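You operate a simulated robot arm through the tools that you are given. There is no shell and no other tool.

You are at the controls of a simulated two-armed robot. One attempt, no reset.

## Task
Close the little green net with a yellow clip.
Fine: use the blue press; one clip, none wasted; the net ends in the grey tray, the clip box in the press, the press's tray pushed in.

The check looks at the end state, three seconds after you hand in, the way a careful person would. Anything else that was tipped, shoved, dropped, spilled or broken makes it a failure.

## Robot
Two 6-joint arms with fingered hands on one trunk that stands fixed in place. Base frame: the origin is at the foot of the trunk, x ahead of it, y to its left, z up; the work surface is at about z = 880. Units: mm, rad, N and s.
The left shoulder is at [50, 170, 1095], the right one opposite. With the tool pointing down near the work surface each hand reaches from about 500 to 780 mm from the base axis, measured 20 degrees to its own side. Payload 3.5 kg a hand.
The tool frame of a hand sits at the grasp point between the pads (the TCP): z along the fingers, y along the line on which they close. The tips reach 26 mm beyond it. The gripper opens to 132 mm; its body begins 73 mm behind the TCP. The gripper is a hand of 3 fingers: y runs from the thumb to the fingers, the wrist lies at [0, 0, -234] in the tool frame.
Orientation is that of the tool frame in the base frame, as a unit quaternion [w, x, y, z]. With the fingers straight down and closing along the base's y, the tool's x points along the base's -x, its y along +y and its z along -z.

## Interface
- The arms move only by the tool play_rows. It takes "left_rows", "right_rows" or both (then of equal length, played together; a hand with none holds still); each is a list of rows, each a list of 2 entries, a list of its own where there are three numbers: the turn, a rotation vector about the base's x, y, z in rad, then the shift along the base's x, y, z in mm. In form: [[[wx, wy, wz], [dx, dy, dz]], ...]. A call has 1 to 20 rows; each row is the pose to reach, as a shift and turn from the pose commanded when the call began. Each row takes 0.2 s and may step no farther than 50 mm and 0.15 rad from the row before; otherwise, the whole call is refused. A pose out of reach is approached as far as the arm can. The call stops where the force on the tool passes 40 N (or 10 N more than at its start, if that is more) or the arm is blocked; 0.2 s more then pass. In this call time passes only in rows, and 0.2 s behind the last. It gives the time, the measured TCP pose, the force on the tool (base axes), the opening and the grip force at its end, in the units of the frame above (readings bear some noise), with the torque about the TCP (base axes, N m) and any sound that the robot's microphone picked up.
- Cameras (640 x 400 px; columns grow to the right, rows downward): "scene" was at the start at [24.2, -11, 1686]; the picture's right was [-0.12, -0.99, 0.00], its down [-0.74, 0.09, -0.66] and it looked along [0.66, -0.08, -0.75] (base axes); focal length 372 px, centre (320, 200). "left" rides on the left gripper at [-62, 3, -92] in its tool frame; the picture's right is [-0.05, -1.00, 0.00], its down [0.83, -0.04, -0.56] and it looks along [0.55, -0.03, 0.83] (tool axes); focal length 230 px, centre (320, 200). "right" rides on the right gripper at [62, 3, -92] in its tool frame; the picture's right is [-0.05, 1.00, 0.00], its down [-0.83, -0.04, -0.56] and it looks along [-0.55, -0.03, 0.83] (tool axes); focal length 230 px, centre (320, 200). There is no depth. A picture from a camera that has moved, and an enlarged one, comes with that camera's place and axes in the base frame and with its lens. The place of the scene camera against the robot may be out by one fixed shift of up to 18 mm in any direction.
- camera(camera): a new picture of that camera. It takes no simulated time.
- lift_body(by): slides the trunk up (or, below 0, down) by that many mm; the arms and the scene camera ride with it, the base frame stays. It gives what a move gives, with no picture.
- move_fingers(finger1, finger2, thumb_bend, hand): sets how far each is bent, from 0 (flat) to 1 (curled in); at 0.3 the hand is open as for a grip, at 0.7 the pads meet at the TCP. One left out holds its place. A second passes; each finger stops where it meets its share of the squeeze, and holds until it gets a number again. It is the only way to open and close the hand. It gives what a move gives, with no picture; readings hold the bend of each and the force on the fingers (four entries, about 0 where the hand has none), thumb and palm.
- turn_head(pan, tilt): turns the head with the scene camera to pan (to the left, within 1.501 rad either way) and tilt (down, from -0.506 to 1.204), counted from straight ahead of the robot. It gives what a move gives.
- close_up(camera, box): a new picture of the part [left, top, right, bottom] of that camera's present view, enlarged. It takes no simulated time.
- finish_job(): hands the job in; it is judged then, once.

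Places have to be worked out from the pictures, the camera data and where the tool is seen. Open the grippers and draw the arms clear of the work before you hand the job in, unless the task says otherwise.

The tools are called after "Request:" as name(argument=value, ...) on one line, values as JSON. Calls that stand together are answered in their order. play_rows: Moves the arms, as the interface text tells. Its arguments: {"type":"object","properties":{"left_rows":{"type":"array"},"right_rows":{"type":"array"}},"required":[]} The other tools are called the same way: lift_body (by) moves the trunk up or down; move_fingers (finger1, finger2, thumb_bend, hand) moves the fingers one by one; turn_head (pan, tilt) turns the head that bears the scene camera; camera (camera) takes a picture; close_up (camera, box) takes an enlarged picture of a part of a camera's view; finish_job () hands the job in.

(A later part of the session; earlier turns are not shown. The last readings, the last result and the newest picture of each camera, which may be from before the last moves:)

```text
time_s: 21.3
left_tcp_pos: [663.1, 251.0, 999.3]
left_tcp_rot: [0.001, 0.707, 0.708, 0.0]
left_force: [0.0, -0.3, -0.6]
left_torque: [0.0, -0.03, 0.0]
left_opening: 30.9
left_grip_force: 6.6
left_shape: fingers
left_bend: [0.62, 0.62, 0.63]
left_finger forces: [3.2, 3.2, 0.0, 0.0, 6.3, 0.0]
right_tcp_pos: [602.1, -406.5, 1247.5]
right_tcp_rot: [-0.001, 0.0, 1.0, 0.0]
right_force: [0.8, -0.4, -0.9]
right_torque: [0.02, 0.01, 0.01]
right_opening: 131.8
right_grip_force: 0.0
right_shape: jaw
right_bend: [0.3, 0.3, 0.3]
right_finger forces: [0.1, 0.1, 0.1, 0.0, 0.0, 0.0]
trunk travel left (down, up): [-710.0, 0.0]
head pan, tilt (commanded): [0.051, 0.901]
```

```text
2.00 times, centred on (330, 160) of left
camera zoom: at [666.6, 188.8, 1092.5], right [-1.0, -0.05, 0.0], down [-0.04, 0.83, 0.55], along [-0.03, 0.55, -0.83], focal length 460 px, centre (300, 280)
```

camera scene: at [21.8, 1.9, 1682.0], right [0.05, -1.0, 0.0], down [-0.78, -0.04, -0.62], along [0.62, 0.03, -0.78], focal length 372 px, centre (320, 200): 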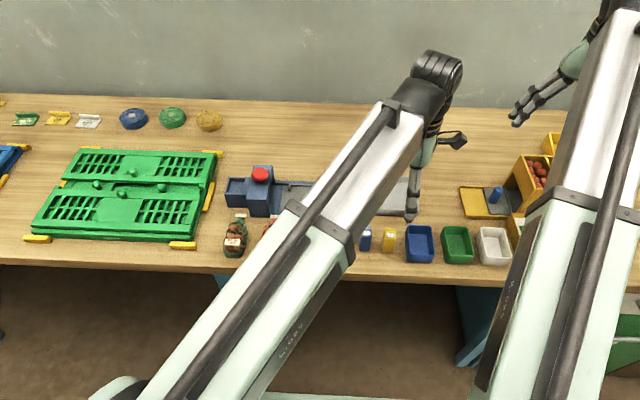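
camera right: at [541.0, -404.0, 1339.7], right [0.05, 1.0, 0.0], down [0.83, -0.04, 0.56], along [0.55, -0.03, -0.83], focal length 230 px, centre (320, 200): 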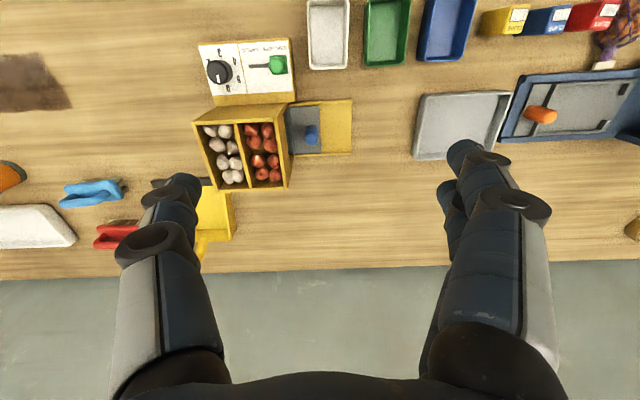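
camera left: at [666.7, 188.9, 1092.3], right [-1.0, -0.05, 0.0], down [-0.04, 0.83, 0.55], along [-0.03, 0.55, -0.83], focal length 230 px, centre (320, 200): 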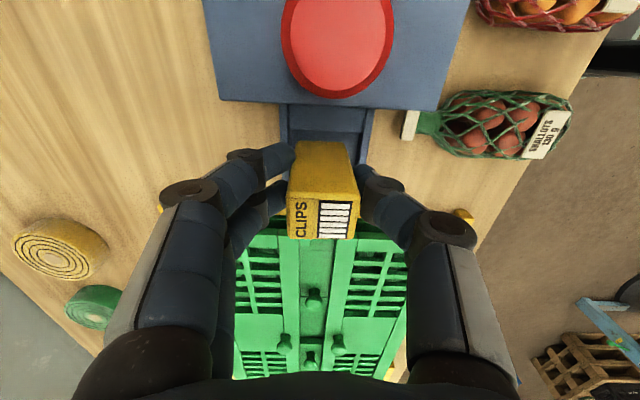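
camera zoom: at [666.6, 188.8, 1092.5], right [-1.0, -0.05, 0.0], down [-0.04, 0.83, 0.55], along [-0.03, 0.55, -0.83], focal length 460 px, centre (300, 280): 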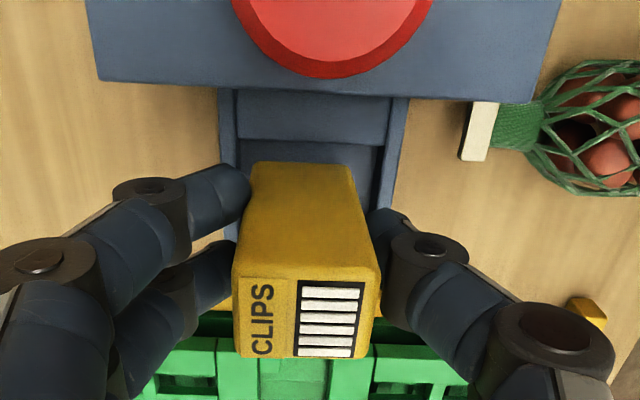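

Settled at (663.1, 251.0); in the enlarged view the bay centre is about (660, 255) and the box centre about (663.6, 252.7). I correct by (-3.5, +2.5) and lower it 18 mm into the mouth.

Request:
play_rows(left_rows=[[[0, 0, 0], [-3.5, 2.5, 0]], [[0, 0, 0], [-3.5, 2.5, -6]], [[0, 0, 0], [-3.5, 2.5, -12]], [[0, 0, 0], [-3.5, 2.5, -18]]])

Request:
close_up(camera="left", box=[220, 60, 440, 260])

Request:
close_up(camera="scene", box=[200, 140, 300, 240])

```text
time_s: 22.3
left_tcp_pos: [656.9, 255.6, 983.1]
left_tcp_rot: [0.0, 0.707, 0.707, -0.002]
left_force: [0.2, -0.1, -0.4]
left_torque: [-0.01, -0.03, -0.02]
left_opening: 30.9
left_grip_force: 5.9
left_shape: fingers
left_bend: [0.62, 0.62, 0.63]
left_finger forces: [3.2, 3.2, 0.0, 0.0, 6.3, 0.1]
right_tcp_pos: [601.7, -406.0, 1247.7]
right_tcp_rot: [0.0, 0.0, 1.0, 0.0]
right_force: [-0.4, -0.3, -0.5]
right_torque: [-0.02, 0.01, 0.01]
right_opening: 132.1
right_grip_force: 0.1
right_shape: jaw
right_bend: [0.3, 0.3, 0.3]
right_finger forces: [0.0, 0.0, 0.1, 0.0, 0.0, 0.0]
trunk travel left (down, up): [-710.0, 0.0]
head pan, tilt (commanded): [0.051, 0.901]
```

```text
2.00 times, centred on (330, 160) of left
camera zoom: at [659.9, 193.6, 1075.7], right [-1.0, -0.05, 0.0], down [-0.04, 0.83, 0.55], along [-0.03, 0.55, -0.83], focal length 460 px, centre (300, 280)
```

zoom: 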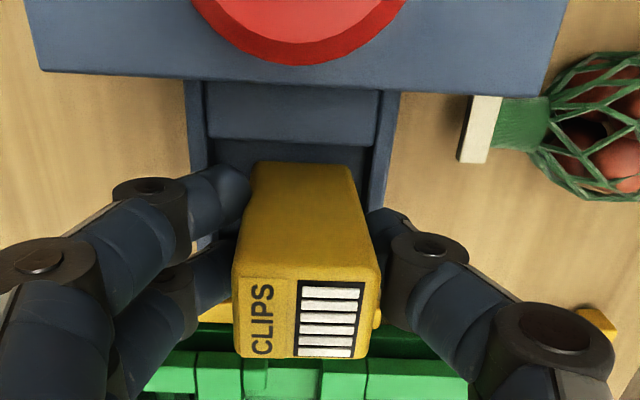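

```text
4.00 times, centred on (250, 190) of scene
camera zoom: at [22.0, 1.9, 1682.0], right [0.05, -1.0, 0.0], down [-0.78, -0.04, -0.62], along [0.62, 0.03, -0.78], focal length 1487 px, centre (600, 240)
```

zoom: 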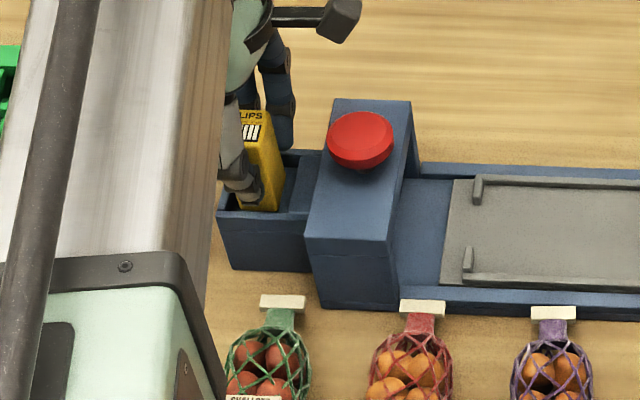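

The box bottom is now at about z 931, inside the mouth with clearance all round. I nudge +2 in x and continue down in small steps, watching the force.

Request:
play_rows(left_rows=[[[0, 0, 0], [2, -1, -3]], [[0, 0, 0], [2, -1, -6]], [[0, 0, 0], [2, -1, -9]]])

Request:
close_up(camera="scene", box=[200, 140, 300, 240])

```text
time_s: 23.1
left_tcp_pos: [658.0, 254.1, 976.1]
left_tcp_rot: [0.002, 0.707, 0.707, 0.0]
left_force: [0.4, 0.2, 8.4]
left_torque: [0.04, 0.0, -0.02]
left_opening: 31.1
left_grip_force: 7.7
left_shape: fingers
left_bend: [0.62, 0.62, 0.64]
left_finger forces: [4.1, 4.2, 0.0, 0.0, 7.7, 0.1]
right_tcp_pos: [600.7, -407.5, 1248.4]
right_tcp_rot: [0.0, 0.001, 1.0, 0.0]
right_force: [0.4, -0.2, 0.2]
right_torque: [-0.04, -0.04, 0.02]
right_opening: 131.8
right_grip_force: 0.0
right_shape: jaw
right_bend: [0.3, 0.3, 0.3]
right_finger forces: [0.1, 0.0, 0.1, 0.1, 0.1, 0.0]
trunk travel left (down, up): [-710.0, 0.0]
head pan, tilt (commanded): [0.051, 0.901]
```

```text
4.00 times, centred on (250, 190) of scene
camera zoom: at [20.9, 1.6, 1682.2], right [0.05, -1.0, 0.0], down [-0.78, -0.04, -0.62], along [0.62, 0.03, -0.78], focal length 1487 px, centre (600, 240)
```

zoom: 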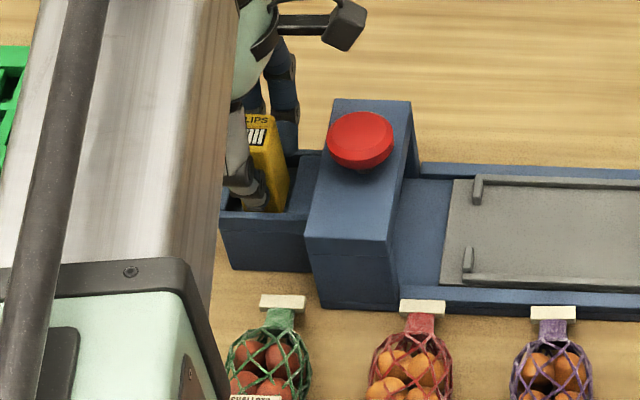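

Contact at 8 N with the box bottom at about z 923 — it stands on the well's floor. I ease up 1.5 mm to relieve the force and then open the fingers.

Request:
play_rows(left_rows=[[[0, 0, 0], [0, 0, 1.5]]])

Request:
move_fingers(hand="left", finger1=0.5, finger2=0.5, thumb_bend=0.5)

Request:
camera(camera="left")

Request:
close_up(camera="scene", box=[200, 140, 300, 240])

```text
time_s: 23.5
left_tcp_pos: [658.0, 253.6, 975.6]
left_tcp_rot: [0.001, 0.707, 0.707, -0.002]
left_force: [1.3, 0.4, 4.1]
left_torque: [0.02, 0.01, 0.01]
left_opening: 30.8
left_grip_force: 7.7
left_shape: fingers
left_bend: [0.62, 0.62, 0.64]
left_finger forces: [4.2, 4.2, 0.0, 0.1, 7.0, 0.0]
right_tcp_pos: [602.0, -406.5, 1246.6]
right_tcp_rot: [0.0, 0.0, 1.0, -0.001]
right_force: [0.5, -0.6, -0.6]
right_torque: [0.03, 0.0, -0.01]
right_opening: 131.9
right_grip_force: 0.0
right_shape: jaw
right_bend: [0.3, 0.3, 0.3]
right_finger forces: [0.0, 0.1, 0.1, 0.0, 0.1, 0.0]
trunk travel left (down, up): [-710.0, 0.0]
head pan, tilt (commanded): [0.051, 0.901]
```

```text
time_s: 24.5
left_tcp_pos: [657.1, 255.1, 975.9]
left_tcp_rot: [0.0, 0.707, 0.707, 0.0]
left_force: [0.1, 0.7, -0.6]
left_torque: [0.05, 0.02, 0.0]
left_opening: 67.3
left_grip_force: 0.1
left_shape: fingers
left_bend: [0.5, 0.5, 0.5]
left_finger forces: [0.0, 0.0, 0.0, 0.0, 0.0, 0.1]
right_tcp_pos: [601.9, -406.8, 1247.5]
right_tcp_rot: [0.0, 0.0, 1.0, 0.0]
right_force: [0.5, -0.1, -0.1]
right_torque: [0.02, 0.01, -0.01]
right_opening: 131.7
right_grip_force: 0.0
right_shape: jaw
right_bend: [0.3, 0.3, 0.3]
right_finger forces: [0.0, 0.0, 0.0, 0.0, 0.1, 0.0]
trunk travel left (down, up): [-710.0, 0.0]
head pan, tilt (commanded): [0.051, 0.901]
```

```text
taken
camera left: at [661.2, 192.0, 1068.9], right [-1.0, -0.05, 0.0], down [-0.04, 0.83, 0.55], along [-0.03, 0.55, -0.83], focal length 230 px, centre (320, 200)
```

left: 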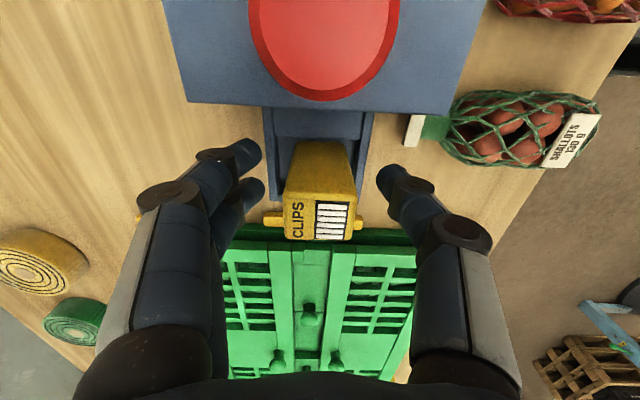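

```text
4.00 times, centred on (250, 190) of scene
camera zoom: at [21.8, 1.9, 1682.0], right [0.05, -1.0, 0.0], down [-0.78, -0.04, -0.62], along [0.62, 0.03, -0.78], focal length 1487 px, centre (600, 240)
```

zoom: 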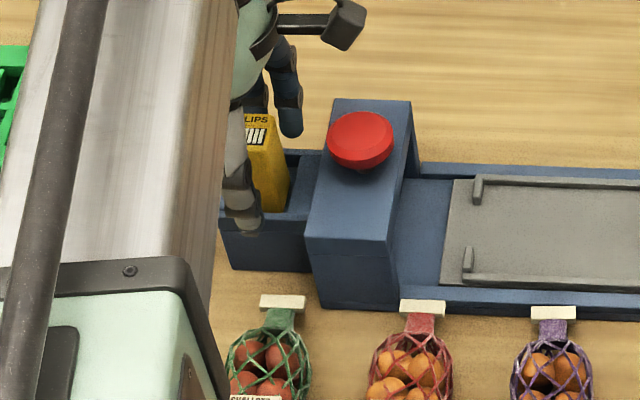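

The box is released and stands upright in the bay. I raise the left hand straight up and check it.

Request:
play_rows(left_rows=[[[0, 0, 0], [0, 0, 15]], [[0, 0, 0], [0, 0, 45]], [[0, 0, 0], [0, 0, 85]], [[0, 0, 0], [0, 0, 125]], [[0, 0, 0], [0, 0, 170]]])

Request:
camera(camera="left")

Request:
close_up(camera="left", box=[240, 20, 420, 220])

```text
time_s: 25.7
left_tcp_pos: [658.5, 255.1, 1148.3]
left_tcp_rot: [0.0, 0.707, 0.707, -0.001]
left_force: [-0.9, 0.8, -0.2]
left_torque: [-0.03, -0.04, 0.01]
left_opening: 67.2
left_grip_force: 0.0
left_shape: fingers
left_bend: [0.5, 0.5, 0.5]
left_finger forces: [0.0, 0.0, 0.1, 0.0, 0.1, 0.1]
right_tcp_pos: [601.1, -406.7, 1246.7]
right_tcp_rot: [0.001, 0.0, 1.0, 0.0]
right_force: [0.5, -0.1, -0.8]
right_torque: [-0.02, -0.03, -0.01]
right_opening: 132.1
right_grip_force: 0.1
right_shape: jaw
right_bend: [0.3, 0.3, 0.3]
right_finger forces: [0.0, 0.0, 0.0, 0.0, 0.0, 0.1]
trunk travel left (down, up): [-710.0, 0.0]
head pan, tilt (commanded): [0.051, 0.901]
```

```text
taken
camera left: at [662.5, 193.2, 1241.0], right [-1.0, -0.05, 0.0], down [-0.04, 0.83, 0.55], along [-0.03, 0.55, -0.83], focal length 230 px, centre (320, 200)
```

left: 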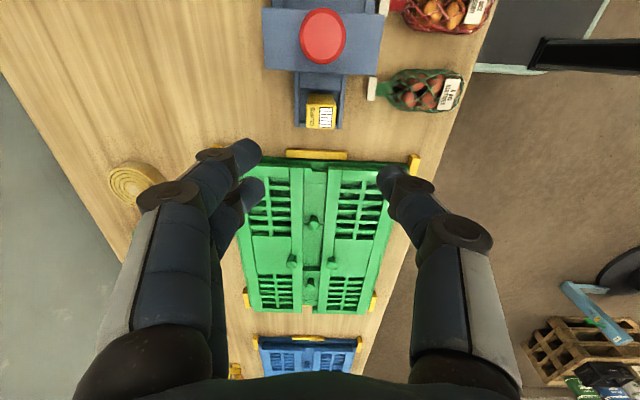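

```text
2.00 times, centred on (330, 120) of left
camera zoom: at [662.5, 193.2, 1241.0], right [-1.0, -0.05, 0.0], down [-0.04, 0.83, 0.55], along [-0.03, 0.55, -0.83], focal length 460 px, centre (300, 360)
```

zoom: 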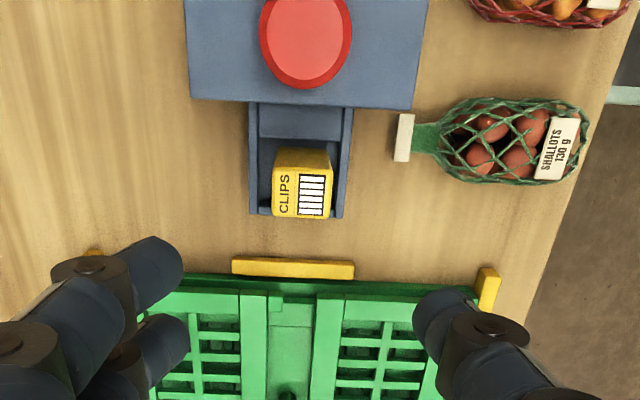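

The yellow clip box stands upright in the bay. For the net I'll use the right hand, whose wrist range suits a +90° turn on the slide, so I first take the left arm well out to the left.

Request:
play_rows(left_rows=[[[0, 0, 0.143], [-7, 10, 20]], [[0, 0, 0.286], [-14, 30, 40]], [[0, 0, 0.429], [-21, 55, 60]], [[0, 0, 0.571], [-28, 80, 70]], [[0, 0, 0.714], [-35, 105, 80]], [[0, 0, 0.857], [-42, 130, 85]], [[0, 0, 1.0], [-49, 155, 90]], [[0, 0, 1.143], [-56, 180, 95]], [[0, 0, 1.286], [-63, 205, 100]], [[0, 0, 1.428], [-70, 230, 100]], [[0, 0, 1.571], [-78, 245, 100]]])

Request:
play_rows(right_rows=[[[0, 0, 0], [-5, 43, -5]], [[0, 0, 0], [-10, 86, -10]], [[0, 0, 0], [-15, 129, -15]], [[0, 0, 0], [-20, 172, -20]], [[0, 0, 0], [-25, 215, -25]], [[0, 0, 0], [-30, 258, -30]], [[0, 0, 0], [-36, 301, -36]], [[0, 0, 0], [-42, 344, -42]], [[0, 0, 0], [-48, 387, -50]], [[0, 0, 0], [-54, 430, -60]], [[0, 0, 0], [-60, 473, -70]], [[0, 0, 0], [-66, 516, -80]], [[0, 0, 0], [-72, 559, -95]], [[0, 0, 0], [-78, 602, -110]], [[0, 0, 0], [-82, 643, -125]]])

Request:
camera(camera="right")

Request:
camera(camera="scene")

```text
time_s: 28.1
left_tcp_pos: [580.4, 500.2, 1246.5]
left_tcp_rot: [0.001, -0.001, 1.0, 0.0]
left_force: [-0.1, -0.1, 0.6]
left_torque: [0.0, 0.02, -0.02]
left_opening: 67.0
left_grip_force: 0.0
left_shape: fingers
left_bend: [0.5, 0.5, 0.5]
left_finger forces: [0.0, 0.0, 0.0, 0.1, 0.0, 0.1]
right_tcp_pos: [601.9, -407.1, 1247.5]
right_tcp_rot: [0.0, 0.0, 1.0, 0.0]
right_force: [0.6, 0.3, 1.0]
right_torque: [0.01, -0.02, -0.05]
right_opening: 131.9
right_grip_force: 0.1
right_shape: jaw
right_bend: [0.3, 0.3, 0.3]
right_finger forces: [0.0, 0.0, 0.0, 0.0, 0.0, 0.0]
trunk travel left (down, up): [-710.0, 0.0]
head pan, tilt (commanded): [0.051, 0.901]
```

```text
time_s: 31.3
left_tcp_pos: [580.6, 499.4, 1245.6]
left_tcp_rot: [0.001, 0.0, 1.0, -0.001]
left_force: [0.0, -0.2, 0.0]
left_torque: [-0.04, -0.01, 0.01]
left_opening: 67.0
left_grip_force: 0.2
left_shape: fingers
left_bend: [0.5, 0.5, 0.5]
left_finger forces: [0.0, 0.0, 0.0, 0.0, 0.0, 0.0]
right_tcp_pos: [521.8, 234.4, 1118.8]
right_tcp_rot: [0.0, 0.0, 1.0, 0.0]
right_force: [0.1, -0.5, 0.1]
right_torque: [0.0, -0.01, -0.01]
right_opening: 131.9
right_grip_force: 0.0
right_shape: jaw
right_bend: [0.3, 0.3, 0.3]
right_finger forces: [0.1, 0.0, 0.0, 0.0, 0.0, 0.0]
trunk travel left (down, up): [-710.0, 0.0]
head pan, tilt (commanded): [0.051, 0.901]
```

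```text
taken
camera right: at [460.2, 238.8, 1211.7], right [0.05, 1.0, 0.0], down [0.83, -0.04, 0.56], along [0.55, -0.03, -0.83], focal length 230 px, centre (320, 200)
```

right: 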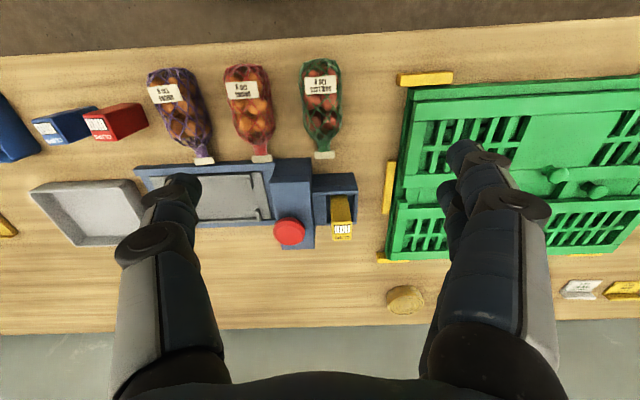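

```text
taken
camera scene: at [21.9, 2.6, 1682.0], right [0.05, -1.0, 0.0], down [-0.78, -0.04, -0.62], along [0.62, 0.03, -0.78], focal length 372 px, centre (320, 200)
```

scene: 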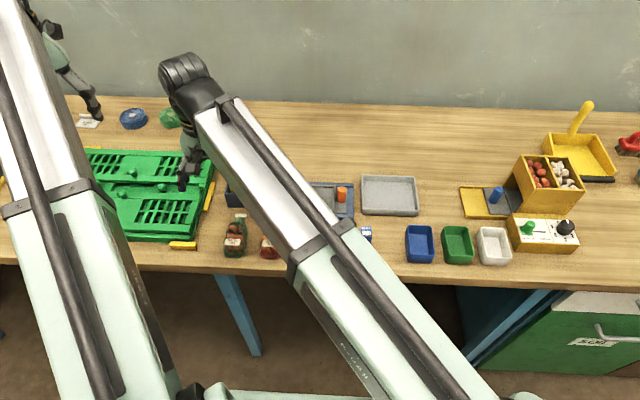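

The right hand is above the green net. I enlarge its camera view of the net and its red neighbour to set the grasp.

Request:
close_up(camera="right", box=[210, 40, 370, 180])

Request:
close_up(camera="scene", box=[180, 170, 280, 270])

```text
2.86 times, centred on (290, 110) of right
camera zoom: at [460.2, 238.8, 1211.7], right [0.05, 1.0, 0.0], down [0.83, -0.04, 0.56], along [0.55, -0.03, -0.83], focal length 657 px, centre (406, 457)
```

zoom: 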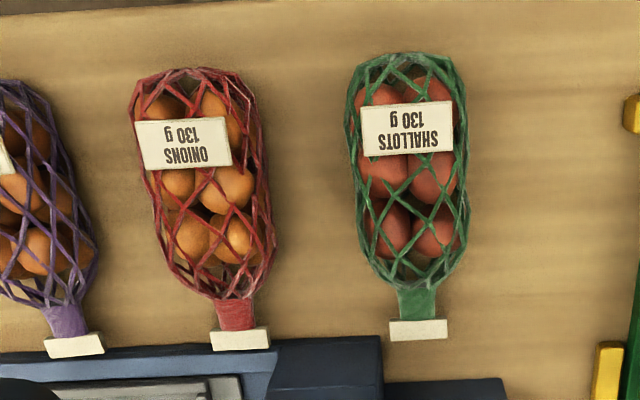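

```text
4.00 times, centred on (230, 220) of scene
camera zoom: at [21.9, 2.6, 1682.0], right [0.05, -1.0, 0.0], down [-0.78, -0.04, -0.62], along [0.62, 0.03, -0.78], focal length 1487 px, centre (680, 120)
```

zoom: 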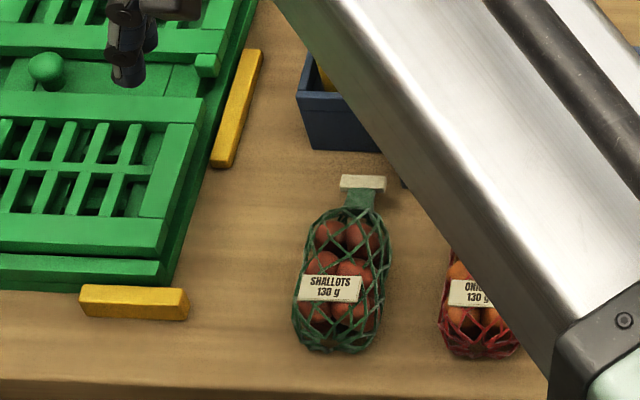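

The green net's body spans x 471–566, y 212–262 (centre y 237), with a 40 mm gap to the red one. I pre-shape the right fingers to 0.5 and descend to z≈985 over (520, 237).

Request:
move_fingers(hand="right", finger1=0.5, finger2=0.5, thumb_bend=0.5)

Request:
play_rows(right_rows=[[[0, 0, 0], [-1, 1.5, -35]], [[0, 0, 0], [-2, 2.5, -70]], [[0, 0, 0], [-2, 2.5, -105]], [[0, 0, 0], [-2, 2.5, -133]], [[0, 0, 0], [-2, 2.5, -133]]])

Request:
camera(camera="right")

Request:
close_up(camera="scene", box=[180, 170, 280, 270])

```text
time_s: 32.3
left_tcp_pos: [581.2, 500.4, 1246.6]
left_tcp_rot: [0.0, 0.0, 1.0, 0.001]
left_force: [0.2, 0.2, -0.6]
left_torque: [-0.01, 0.02, 0.03]
left_opening: 67.2
left_grip_force: 0.1
left_shape: fingers
left_bend: [0.5, 0.5, 0.5]
left_finger forces: [0.0, 0.0, 0.0, 0.1, 0.0, 0.0]
right_tcp_pos: [520.6, 233.2, 1118.8]
right_tcp_rot: [0.0, 0.0, 1.0, 0.0]
right_force: [-0.1, -0.1, -0.6]
right_torque: [-0.04, 0.01, 0.0]
right_opening: 68.4
right_grip_force: 0.1
right_shape: fingers
right_bend: [0.5, 0.5, 0.5]
right_finger forces: [0.0, 0.0, 0.0, 0.0, 0.1, 0.1]
trunk travel left (down, up): [-710.0, 0.0]
head pan, tilt (commanded): [0.051, 0.901]
```

```text
time_s: 33.5
left_tcp_pos: [580.6, 499.7, 1246.8]
left_tcp_rot: [0.001, 0.0, 1.0, 0.0]
left_force: [-0.2, -0.6, -1.1]
left_torque: [0.0, 0.01, 0.0]
left_opening: 67.1
left_grip_force: 0.2
left_shape: fingers
left_bend: [0.5, 0.5, 0.5]
left_finger forces: [0.0, 0.0, 0.0, 0.0, 0.0, 0.1]
right_tcp_pos: [518.6, 235.1, 986.8]
right_tcp_rot: [0.0, 0.0, 1.0, 0.0]
right_force: [0.1, -0.5, 0.7]
right_torque: [0.0, -0.01, 0.02]
right_opening: 68.3
right_grip_force: 0.0
right_shape: fingers
right_bend: [0.5, 0.5, 0.5]
right_finger forces: [0.0, 0.0, 0.0, 0.0, 0.1, 0.1]
trunk travel left (down, up): [-710.0, 0.0]
head pan, tilt (commanded): [0.051, 0.901]
```

```text
taken
camera right: at [457.6, 238.7, 1079.1], right [0.05, 1.0, 0.0], down [0.83, -0.04, 0.56], along [0.55, -0.03, -0.83], focal length 230 px, centre (320, 200)
```

right: 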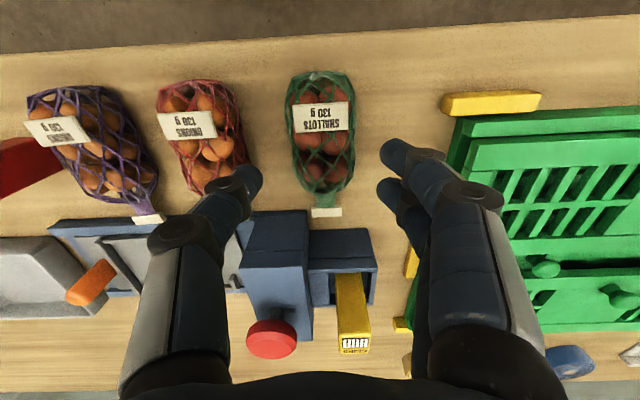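

```text
4.00 times, centred on (230, 220) of scene
camera zoom: at [21.8, 2.0, 1682.0], right [0.05, -1.0, 0.0], down [-0.78, -0.04, -0.62], along [0.62, 0.03, -0.78], focal length 1487 px, centre (680, 120)
```

zoom: 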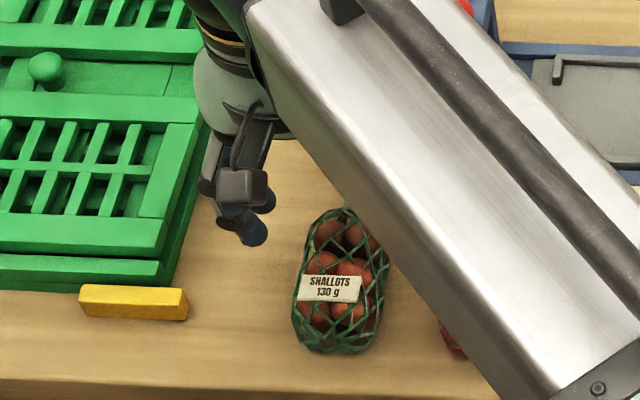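

The net is centred between thumb and fingers to about 2 mm. I correct +2 in y and lower to z≈940 to check thumb clearance to the red net.

Request:
play_rows(right_rows=[[[0, 0, 0], [1, 2, -16]], [[0, 0, 0], [1, 2, -32]], [[0, 0, 0], [1, 2, -46]]])

Request:
camera(camera="right")

Request:
close_up(camera="left", box=[320, 0, 640, 200])

```text
time_s: 34.3
left_tcp_pos: [580.2, 499.6, 1247.1]
left_tcp_rot: [0.0, 0.0, 1.0, -0.001]
left_force: [0.4, -0.6, -0.4]
left_torque: [-0.04, -0.04, 0.01]
left_opening: 67.1
left_grip_force: 0.0
left_shape: fingers
left_bend: [0.5, 0.5, 0.5]
left_finger forces: [0.0, 0.0, 0.0, 0.0, 0.0, 0.1]
right_tcp_pos: [519.5, 238.6, 940.6]
right_tcp_rot: [0.0, -0.001, 1.0, 0.001]
right_force: [-0.3, 0.4, -0.2]
right_torque: [0.05, -0.03, -0.01]
right_opening: 68.3
right_grip_force: 0.0
right_shape: fingers
right_bend: [0.5, 0.5, 0.5]
right_finger forces: [0.0, 0.0, 0.0, 0.1, 0.0, 0.0]
trunk travel left (down, up): [-710.0, 0.0]
head pan, tilt (commanded): [0.051, 0.901]
```

```text
taken
camera right: at [459.4, 242.5, 1033.0], right [0.05, 1.0, 0.0], down [0.83, -0.04, 0.56], along [0.55, -0.03, -0.83], focal length 230 px, centre (320, 200)
```

right: 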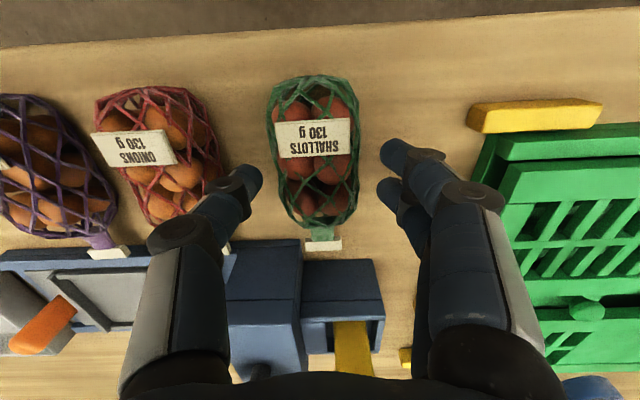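

```text
2.00 times, centred on (480, 100) of left
camera zoom: at [642.3, 501.5, 1339.1], right [0.05, -1.0, 0.0], down [-0.83, -0.04, 0.55], along [-0.55, -0.03, -0.83], focal length 460 px, centre (0, 400)
```

zoom: 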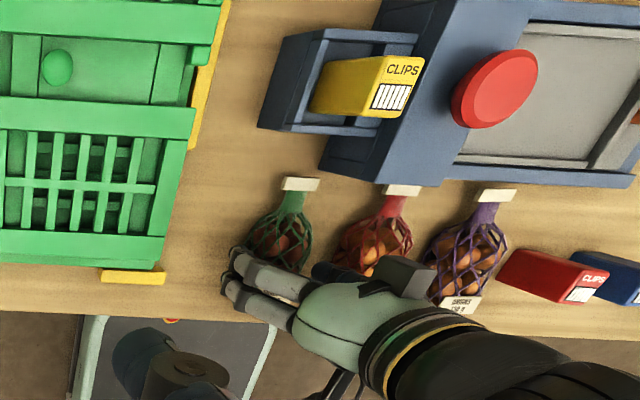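

The net centre reads about y 236.5 with the tool at 238.6, and the thumb has some 8–9 mm to the red net. I tuck the thumb slightly to share the gap better, shift -1 in y and go down to z≈918.

Request:
move_fingers(hand="right", thumb_bend=0.52)

Request:
play_rows(right_rows=[[[0, 0, 0], [0, -1, -8]], [[0, 0, 0], [0, -1, -16]], [[0, 0, 0], [0, -1, -22]]])

Request:
close_up(camera="right", box=[160, 40, 480, 240])

```text
time_s: 35.3
left_tcp_pos: [580.3, 499.4, 1245.5]
left_tcp_rot: [0.0, 0.0, 1.0, 0.0]
left_force: [-0.9, 0.0, 0.1]
left_torque: [-0.01, -0.03, 0.0]
left_opening: 67.0
left_grip_force: 0.0
left_shape: fingers
left_bend: [0.5, 0.5, 0.5]
left_finger forces: [0.0, 0.0, 0.0, 0.1, 0.1, 0.1]
right_tcp_pos: [520.3, 240.1, 940.2]
right_tcp_rot: [0.0, 0.001, 1.0, 0.0]
right_force: [0.2, 0.7, -0.9]
right_torque: [0.0, 0.0, 0.0]
right_opening: 64.8
right_grip_force: 0.0
right_shape: fingers
right_bend: [0.5, 0.5, 0.52]
right_finger forces: [0.1, 0.0, 0.1, 0.1, 0.0, 0.0]
trunk travel left (down, up): [-710.0, 0.0]
head pan, tilt (commanded): [0.051, 0.901]
```

```text
time_s: 36.1
left_tcp_pos: [580.0, 498.7, 1245.9]
left_tcp_rot: [0.001, 0.0, 1.0, 0.0]
left_force: [0.0, 0.3, -0.9]
left_torque: [0.0, 0.02, 0.01]
left_opening: 67.2
left_grip_force: 0.0
left_shape: fingers
left_bend: [0.5, 0.5, 0.5]
left_finger forces: [0.0, 0.0, 0.0, 0.0, 0.0, 0.1]
right_tcp_pos: [520.4, 237.8, 919.6]
right_tcp_rot: [0.0, 0.0, 1.0, 0.0]
right_force: [-0.2, 0.6, 0.7]
right_torque: [-0.01, -0.01, 0.0]
right_opening: 65.0
right_grip_force: 0.0
right_shape: fingers
right_bend: [0.5, 0.5, 0.52]
right_finger forces: [0.0, 0.0, 0.0, 0.1, 0.0, 0.0]
trunk travel left (down, up): [-710.0, 0.0]
head pan, tilt (commanded): [0.051, 0.901]
```

```text
2.00 times, centred on (320, 140) of right
camera zoom: at [459.9, 240.9, 1011.3], right [0.05, 1.0, 0.0], down [0.83, -0.04, 0.56], along [0.55, -0.03, -0.83], focal length 460 px, centre (320, 320)
```

zoom: 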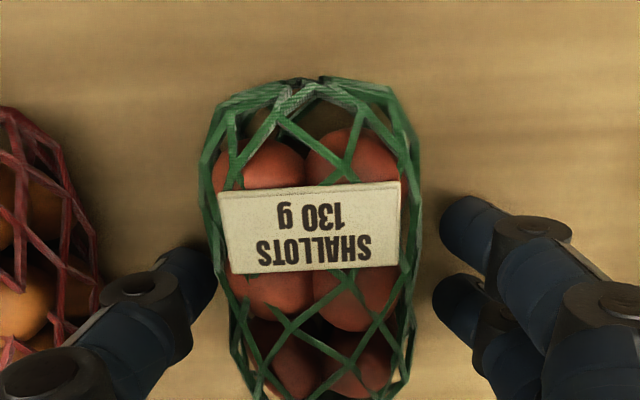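

The thumb is clear of the red net and close to the green one. I close the fingers on the net.

Request:
move_fingers(hand="right", finger1=0.62, finger2=0.62, thumb_bend=0.62)

Request:
close_up(camera="right", box=[160, 40, 480, 240])

```text
time_s: 37.1
left_tcp_pos: [580.5, 499.0, 1245.6]
left_tcp_rot: [0.0, 0.001, 1.0, 0.0]
left_force: [-0.3, -0.4, 0.2]
left_torque: [0.01, -0.03, 0.0]
left_opening: 67.3
left_grip_force: 0.0
left_shape: fingers
left_bend: [0.5, 0.5, 0.5]
left_finger forces: [0.0, 0.0, 0.1, 0.1, 0.0, 0.0]
right_tcp_pos: [519.6, 237.0, 918.8]
right_tcp_rot: [0.0, 0.0, 1.0, 0.0]
right_force: [0.2, 0.2, -0.8]
right_torque: [0.0, 0.0, -0.03]
right_opening: 47.4
right_grip_force: 8.1
right_shape: fingers
right_bend: [0.57, 0.56, 0.58]
right_finger forces: [3.6, 4.2, 0.0, 0.1, 7.9, 0.0]
trunk travel left (down, up): [-710.0, 0.0]
head pan, tilt (commanded): [0.051, 0.901]
```

```text
2.00 times, centred on (320, 140) of right
camera zoom: at [459.9, 241.0, 1011.2], right [0.05, 1.0, 0.0], down [0.83, -0.04, 0.56], along [0.55, -0.03, -0.83], focal length 460 px, centre (320, 320)
```

zoom: 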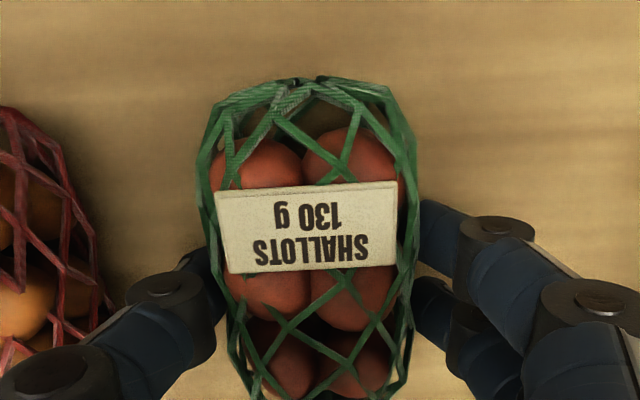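

The net is held at 47 mm with about 8 N. I lift it gently 40 mm and check it hangs level.

Request:
play_rows(right_rows=[[[0, 0, 0], [0, 0, 8]], [[0, 0, 0], [0, 0, 20]], [[0, 0, 0], [0, 0, 40]]])

Request:
camera(camera="right")

Request:
close_up(camera="left", box=[320, 0, 640, 200])

```text
time_s: 37.9
left_tcp_pos: [580.0, 499.8, 1246.8]
left_tcp_rot: [0.001, 0.0, 1.0, 0.0]
left_force: [-0.6, -0.4, -0.4]
left_torque: [0.01, 0.0, 0.04]
left_opening: 67.2
left_grip_force: 0.1
left_shape: fingers
left_bend: [0.5, 0.5, 0.5]
left_finger forces: [0.0, 0.0, 0.0, 0.0, 0.0, 0.0]
right_tcp_pos: [520.2, 235.6, 958.9]
right_tcp_rot: [0.0, 0.0, 1.0, 0.0]
right_force: [0.2, -0.2, -0.7]
right_torque: [0.01, -0.02, 0.05]
right_opening: 47.1
right_grip_force: 7.3
right_shape: fingers
right_bend: [0.57, 0.56, 0.58]
right_finger forces: [3.6, 4.1, 0.1, 0.0, 8.0, 0.0]
trunk travel left (down, up): [-710.0, 0.0]
head pan, tilt (commanded): [0.051, 0.901]
```

```text
taken
camera right: at [459.7, 240.4, 1052.1], right [0.05, 1.0, 0.0], down [0.83, -0.04, 0.56], along [0.55, -0.03, -0.83], focal length 230 px, centre (320, 200)
```

right: 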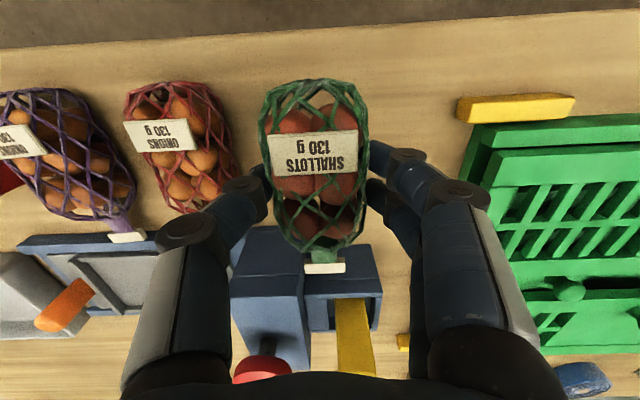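

```text
2.00 times, centred on (480, 100) of left
camera zoom: at [642.2, 501.4, 1339.2], right [0.05, -1.0, 0.0], down [-0.83, -0.04, 0.55], along [-0.55, -0.03, -0.83], focal length 460 px, centre (0, 400)
```

zoom: 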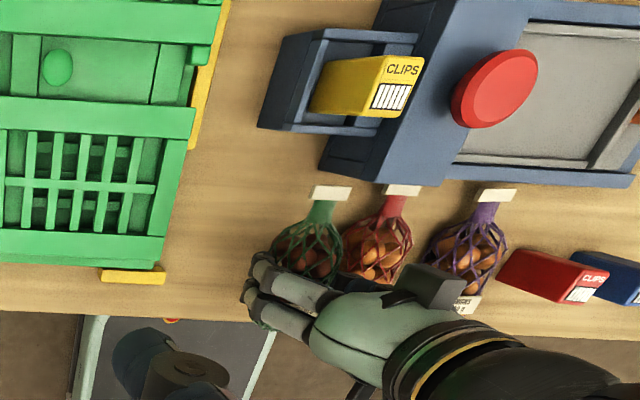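

The net hangs level, neck forward. I lift it to z≈1080 and carry it over the slide at (660, 66), turning +90° so its neck points to the housing.

Request:
play_rows(right_rows=[[[0, 0, 0], [0, 0, 40]], [[0, 0, 0], [0, 0, 80]], [[0, 0, 0], [0, 0, 121]], [[0, 0, 0.131], [11.7, -14.2, 121]], [[0, 0, 0.262], [23.3, -28.3, 121]], [[0, 0, 0.393], [35, -42.5, 121]], [[0, 0, 0.524], [46.7, -56.7, 121]], [[0, 0, 0.654], [58.3, -70.8, 121]], [[0, 0, 0.785], [70, -85, 121]], [[0, 0, 0.916], [81.7, -99.2, 121]], [[0, 0, 1.047], [93.3, -113.3, 121]], [[0, 0, 1.178], [105, -127.5, 121]], [[0, 0, 1.309], [116.7, -141.7, 121]], [[0, 0, 1.44], [128.3, -155.8, 121]], [[0, 0, 1.571], [140, -170, 121]], [[0, 0, 1.571], [140, -170, 121]]])

Request:
camera(camera="right")

Request:
camera(camera="scene")

Request:
camera(camera="left")

```text
time_s: 41.3
left_tcp_pos: [580.0, 499.4, 1247.3]
left_tcp_rot: [0.001, 0.0, 1.0, 0.0]
left_force: [0.1, 0.5, 0.2]
left_torque: [-0.01, -0.05, 0.02]
left_opening: 67.1
left_grip_force: 0.0
left_shape: fingers
left_bend: [0.5, 0.5, 0.5]
left_finger forces: [0.0, 0.0, 0.0, 0.0, 0.0, 0.0]
right_tcp_pos: [660.0, 64.0, 1079.4]
right_tcp_rot: [0.0, 0.708, -0.706, 0.0]
right_force: [0.0, 0.9, -1.1]
right_torque: [-0.01, 0.03, 0.01]
right_opening: 47.5
right_grip_force: 8.0
right_shape: fingers
right_bend: [0.57, 0.56, 0.58]
right_finger forces: [3.6, 4.2, 0.0, 0.0, 7.9, 0.1]
trunk travel left (down, up): [-710.0, 0.0]
head pan, tilt (commanded): [0.051, 0.901]
```

```text
taken
camera right: at [658.4, 4.3, 1172.2], right [-1.0, 0.05, 0.0], down [0.04, 0.83, 0.56], along [0.03, 0.55, -0.83], focal length 230 px, centre (320, 200)
```

right: 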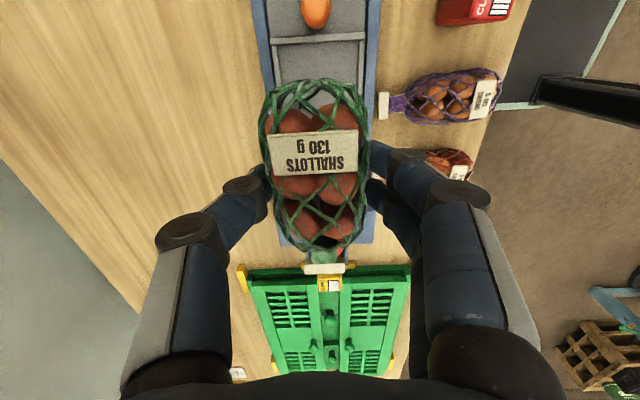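

```text
taken
camera scene: at [21.8, 2.2, 1682.0], right [0.05, -1.0, 0.0], down [-0.78, -0.04, -0.62], along [0.62, 0.03, -0.78], focal length 372 px, centre (320, 200)
```

scene: 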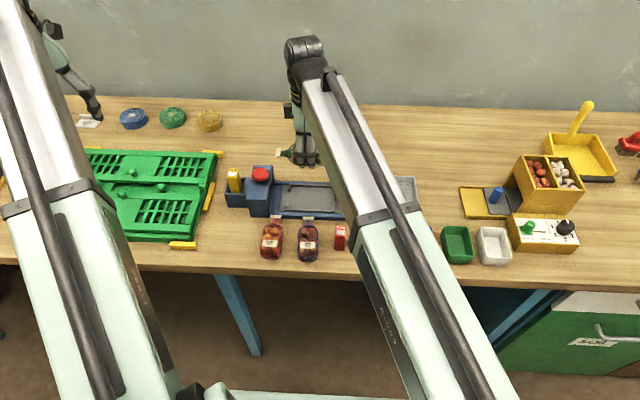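

```text
taken
camera left: at [642.2, 501.6, 1339.1], right [0.05, -1.0, 0.0], down [-0.83, -0.04, 0.55], along [-0.55, -0.03, -0.83], focal length 230 px, centre (320, 200)
```

left: 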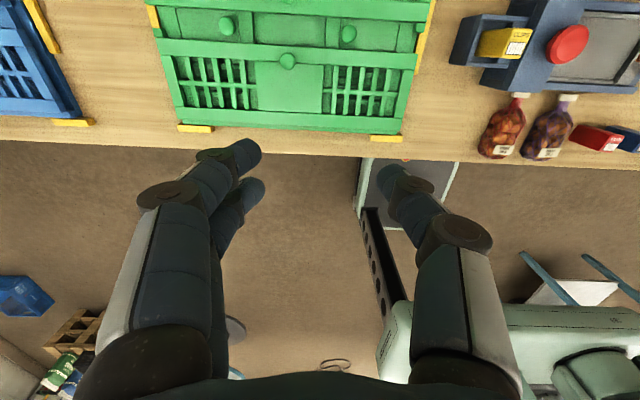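

The net now points its neck to +y above the slide. I enlarge the hand-camera view to measure the slide's bar and lips relative to the net.

Request:
close_up(camera="right", box=[230, 0, 410, 120])

Request:
close_up(camera="right", box=[250, 160, 400, 290])

Request:
close_up(camera="scene", box=[215, 110, 365, 230])

```text
3.33 times, centred on (320, 60) of right
camera zoom: at [658.4, 4.3, 1172.2], right [-1.0, 0.05, 0.0], down [0.04, 0.83, 0.56], along [0.03, 0.55, -0.83], focal length 767 px, centre (320, 667)
```

zoom: 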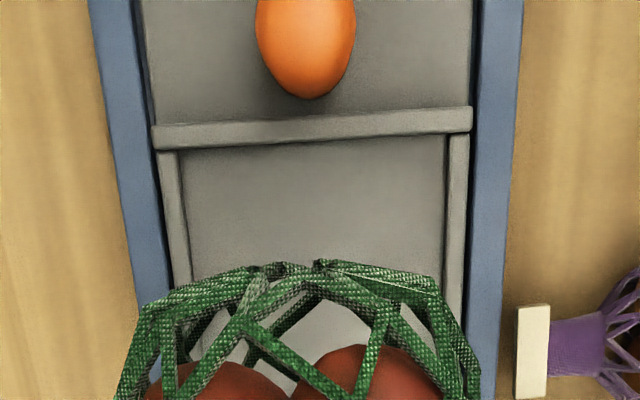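

```text
3.08 times, centred on (325, 225) of right
camera zoom: at [658.4, 4.3, 1172.2], right [-1.0, 0.05, 0.0], down [0.04, 0.83, 0.56], along [0.03, 0.55, -0.83], focal length 708 px, centre (305, 123)
```

zoom: 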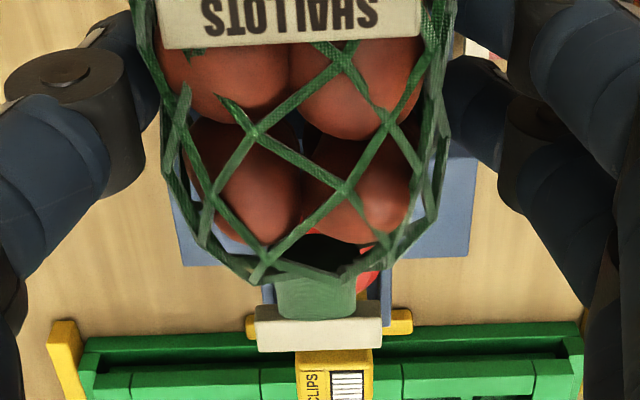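

```text
3.33 times, centred on (290, 170) of scene
camera zoom: at [21.8, 2.2, 1682.0], right [0.05, -1.0, 0.0], down [-0.78, -0.04, -0.62], along [0.62, 0.03, -0.78], focal length 1239 px, centre (420, 300)
```

zoom: 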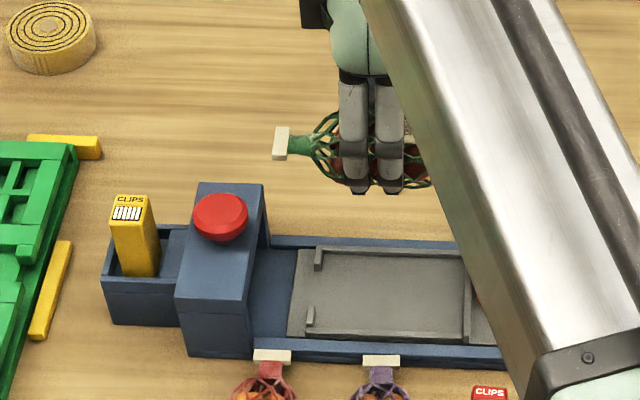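

The bar's inner face is near y≈-4 and the lips near y≈119, the plate at z≈892; the net's shoulder is 46 mm ahead of the tool. I shift +3 in y and lower to z≈950, leaving the net about 20 mm above the plate.

Request:
play_rows(right_rows=[[[0, 0, 0], [0, 1.5, -35]], [[0, 0, 0], [0, 3, -70]], [[0, 0, 0], [0, 3, -105]], [[0, 0, 0], [0, 3, -130]], [[0, 0, 0], [0, 3, -130]]])

Request:
camera(camera="right")

Request:
close_up(camera="scene", box=[235, 150, 355, 230])

Request:
close_up(camera="left", box=[440, 0, 640, 120])

```text
time_s: 42.5
left_tcp_pos: [579.0, 499.7, 1245.3]
left_tcp_rot: [0.001, 0.0, 1.0, 0.001]
left_force: [-0.6, -0.1, 0.3]
left_torque: [-0.01, 0.0, 0.01]
left_opening: 67.3
left_grip_force: 0.1
left_shape: fingers
left_bend: [0.5, 0.5, 0.5]
left_finger forces: [0.0, 0.0, 0.0, 0.0, 0.0, 0.0]
right_tcp_pos: [662.4, 69.1, 946.5]
right_tcp_rot: [0.0, 0.708, -0.707, 0.0]
right_force: [-0.3, -0.3, -1.9]
right_torque: [0.03, 0.0, 0.0]
right_opening: 47.4
right_grip_force: 8.4
right_shape: fingers
right_bend: [0.57, 0.56, 0.58]
right_finger forces: [3.6, 4.1, 0.1, 0.0, 7.9, 0.1]
trunk travel left (down, up): [-710.0, 0.0]
head pan, tilt (commanded): [0.051, 0.901]
```

```text
taken
camera right: at [659.7, 8.8, 1039.9], right [-1.0, 0.05, 0.0], down [0.04, 0.83, 0.56], along [0.03, 0.55, -0.83], focal length 230 px, centre (320, 200)
```

right: 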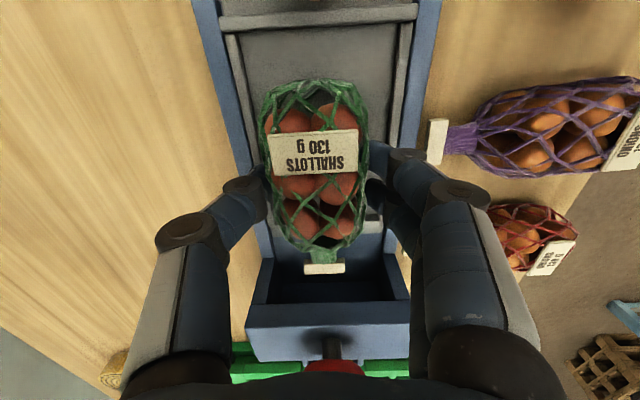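

```text
5.00 times, centred on (295, 190) of scene
camera zoom: at [21.9, 2.0, 1682.0], right [0.05, -1.0, 0.0], down [-0.78, -0.04, -0.62], along [0.62, 0.03, -0.78], focal length 1858 px, centre (445, 250)
```

zoom: 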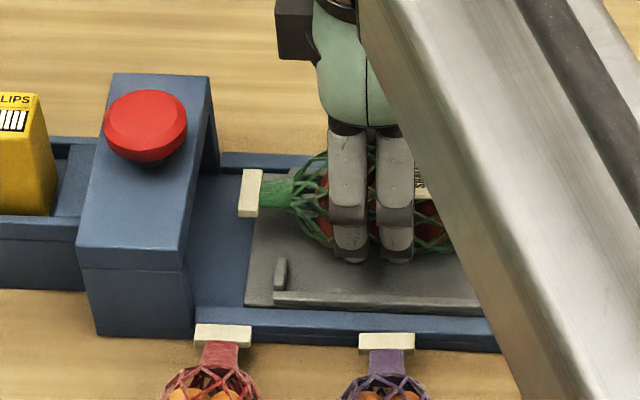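

```text
3.20 times, centred on (540, 60) of left
camera zoom: at [642.3, 501.5, 1339.1], right [0.05, -1.0, 0.0], down [-0.83, -0.04, 0.55], along [-0.55, -0.03, -0.83], focal length 736 px, centre (-384, 648)
```

zoom: 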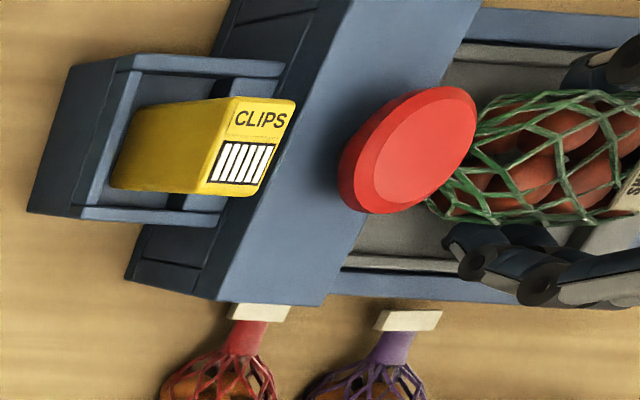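

The net's axis reads x≈662–664 and the slide's centre x≈660.4, so I shift -2.5 in x and -1.5 in y, and lower 14 mm to about contact with the plate.

Request:
play_rows(right_rows=[[[0, 0, 0], [-2.5, -1.5, 0]], [[0, 0, 0], [-2.5, -1.5, -5]], [[0, 0, 0], [-2.5, -1.5, -10]], [[0, 0, 0], [-2.5, -1.5, -14]]])

Request:
camera(camera="right")

Request:
close_up(camera="scene", box=[235, 150, 355, 230])

```text
time_s: 43.5
left_tcp_pos: [581.6, 499.7, 1246.4]
left_tcp_rot: [0.001, -0.001, 1.0, 0.0]
left_force: [-0.5, 1.0, 0.5]
left_torque: [0.01, -0.01, -0.04]
left_opening: 67.1
left_grip_force: 0.2
left_shape: fingers
left_bend: [0.5, 0.5, 0.5]
left_finger forces: [0.0, 0.0, 0.1, 0.0, 0.1, 0.0]
right_tcp_pos: [659.0, 68.8, 935.1]
right_tcp_rot: [0.0, 0.708, -0.706, 0.0]
right_force: [0.2, -0.8, -1.3]
right_torque: [-0.01, -0.01, 0.02]
right_opening: 47.3
right_grip_force: 7.8
right_shape: fingers
right_bend: [0.57, 0.56, 0.58]
right_finger forces: [3.6, 4.1, 0.0, 0.0, 7.8, 0.0]
trunk travel left (down, up): [-710.0, 0.0]
head pan, tilt (commanded): [0.051, 0.901]
```

```text
taken
camera right: at [655.8, 7.7, 1027.8], right [-1.0, 0.05, 0.0], down [0.04, 0.83, 0.56], along [0.03, 0.55, -0.83], focal length 230 px, centre (320, 200)
```

right: 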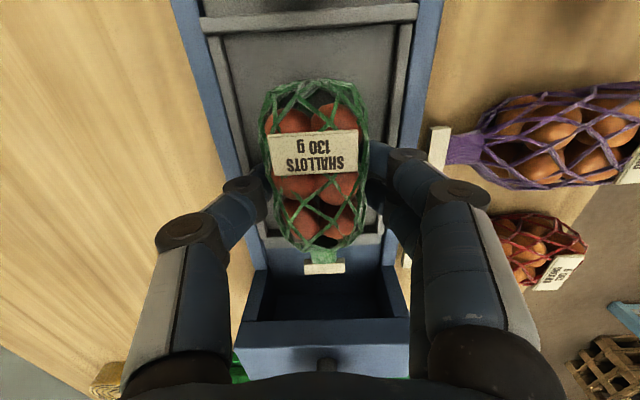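

```text
5.00 times, centred on (295, 190) of scene
camera zoom: at [22.0, 2.0, 1682.0], right [0.05, -1.0, 0.0], down [-0.78, -0.04, -0.62], along [0.62, 0.03, -0.78], focal length 1858 px, centre (445, 250)
```

zoom: 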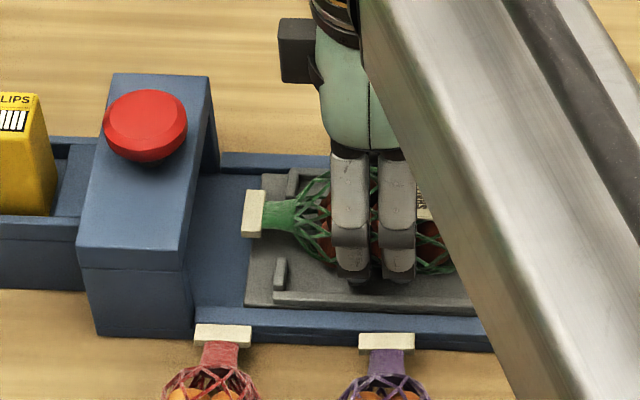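

The neck passes between the lips with the cap beyond and the shoulder just behind them. I lower the last few millimetres to contact.

Request:
play_rows(right_rows=[[[0, 0, 0], [1, 0, -2.5]], [[0, 0, 0], [1, 0, -5]]])

Request:
close_up(camera="scene", box=[235, 150, 355, 230])

```text
time_s: 44.1
left_tcp_pos: [578.3, 499.9, 1247.0]
left_tcp_rot: [0.001, 0.0, 1.0, 0.0]
left_force: [-0.3, 0.0, -0.6]
left_torque: [0.0, 0.0, 0.04]
left_opening: 67.2
left_grip_force: 0.0
left_shape: fingers
left_bend: [0.5, 0.5, 0.5]
left_finger forces: [0.0, 0.0, 0.2, 0.1, 0.0, 0.1]
right_tcp_pos: [659.0, 68.3, 932.1]
right_tcp_rot: [-0.001, 0.708, -0.706, 0.0]
right_force: [-3.1, 2.3, 15.3]
right_torque: [0.06, 0.16, -0.05]
right_opening: 47.0
right_grip_force: 9.6
right_shape: fingers
right_bend: [0.58, 0.57, 0.59]
right_finger forces: [5.6, 6.1, 0.0, 0.0, 8.1, 0.1]
trunk travel left (down, up): [-710.0, 0.0]
head pan, tilt (commanded): [0.051, 0.901]
```

```text
5.00 times, centred on (295, 190) of scene
camera zoom: at [20.0, 2.1, 1682.3], right [0.05, -1.0, 0.0], down [-0.78, -0.04, -0.62], along [0.62, 0.03, -0.78], focal length 1858 px, centre (445, 250)
```

zoom: 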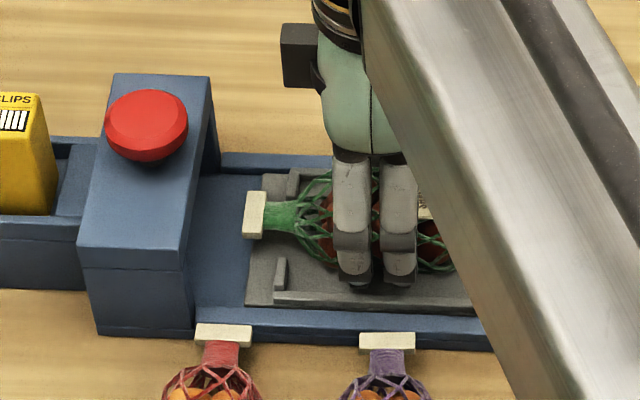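

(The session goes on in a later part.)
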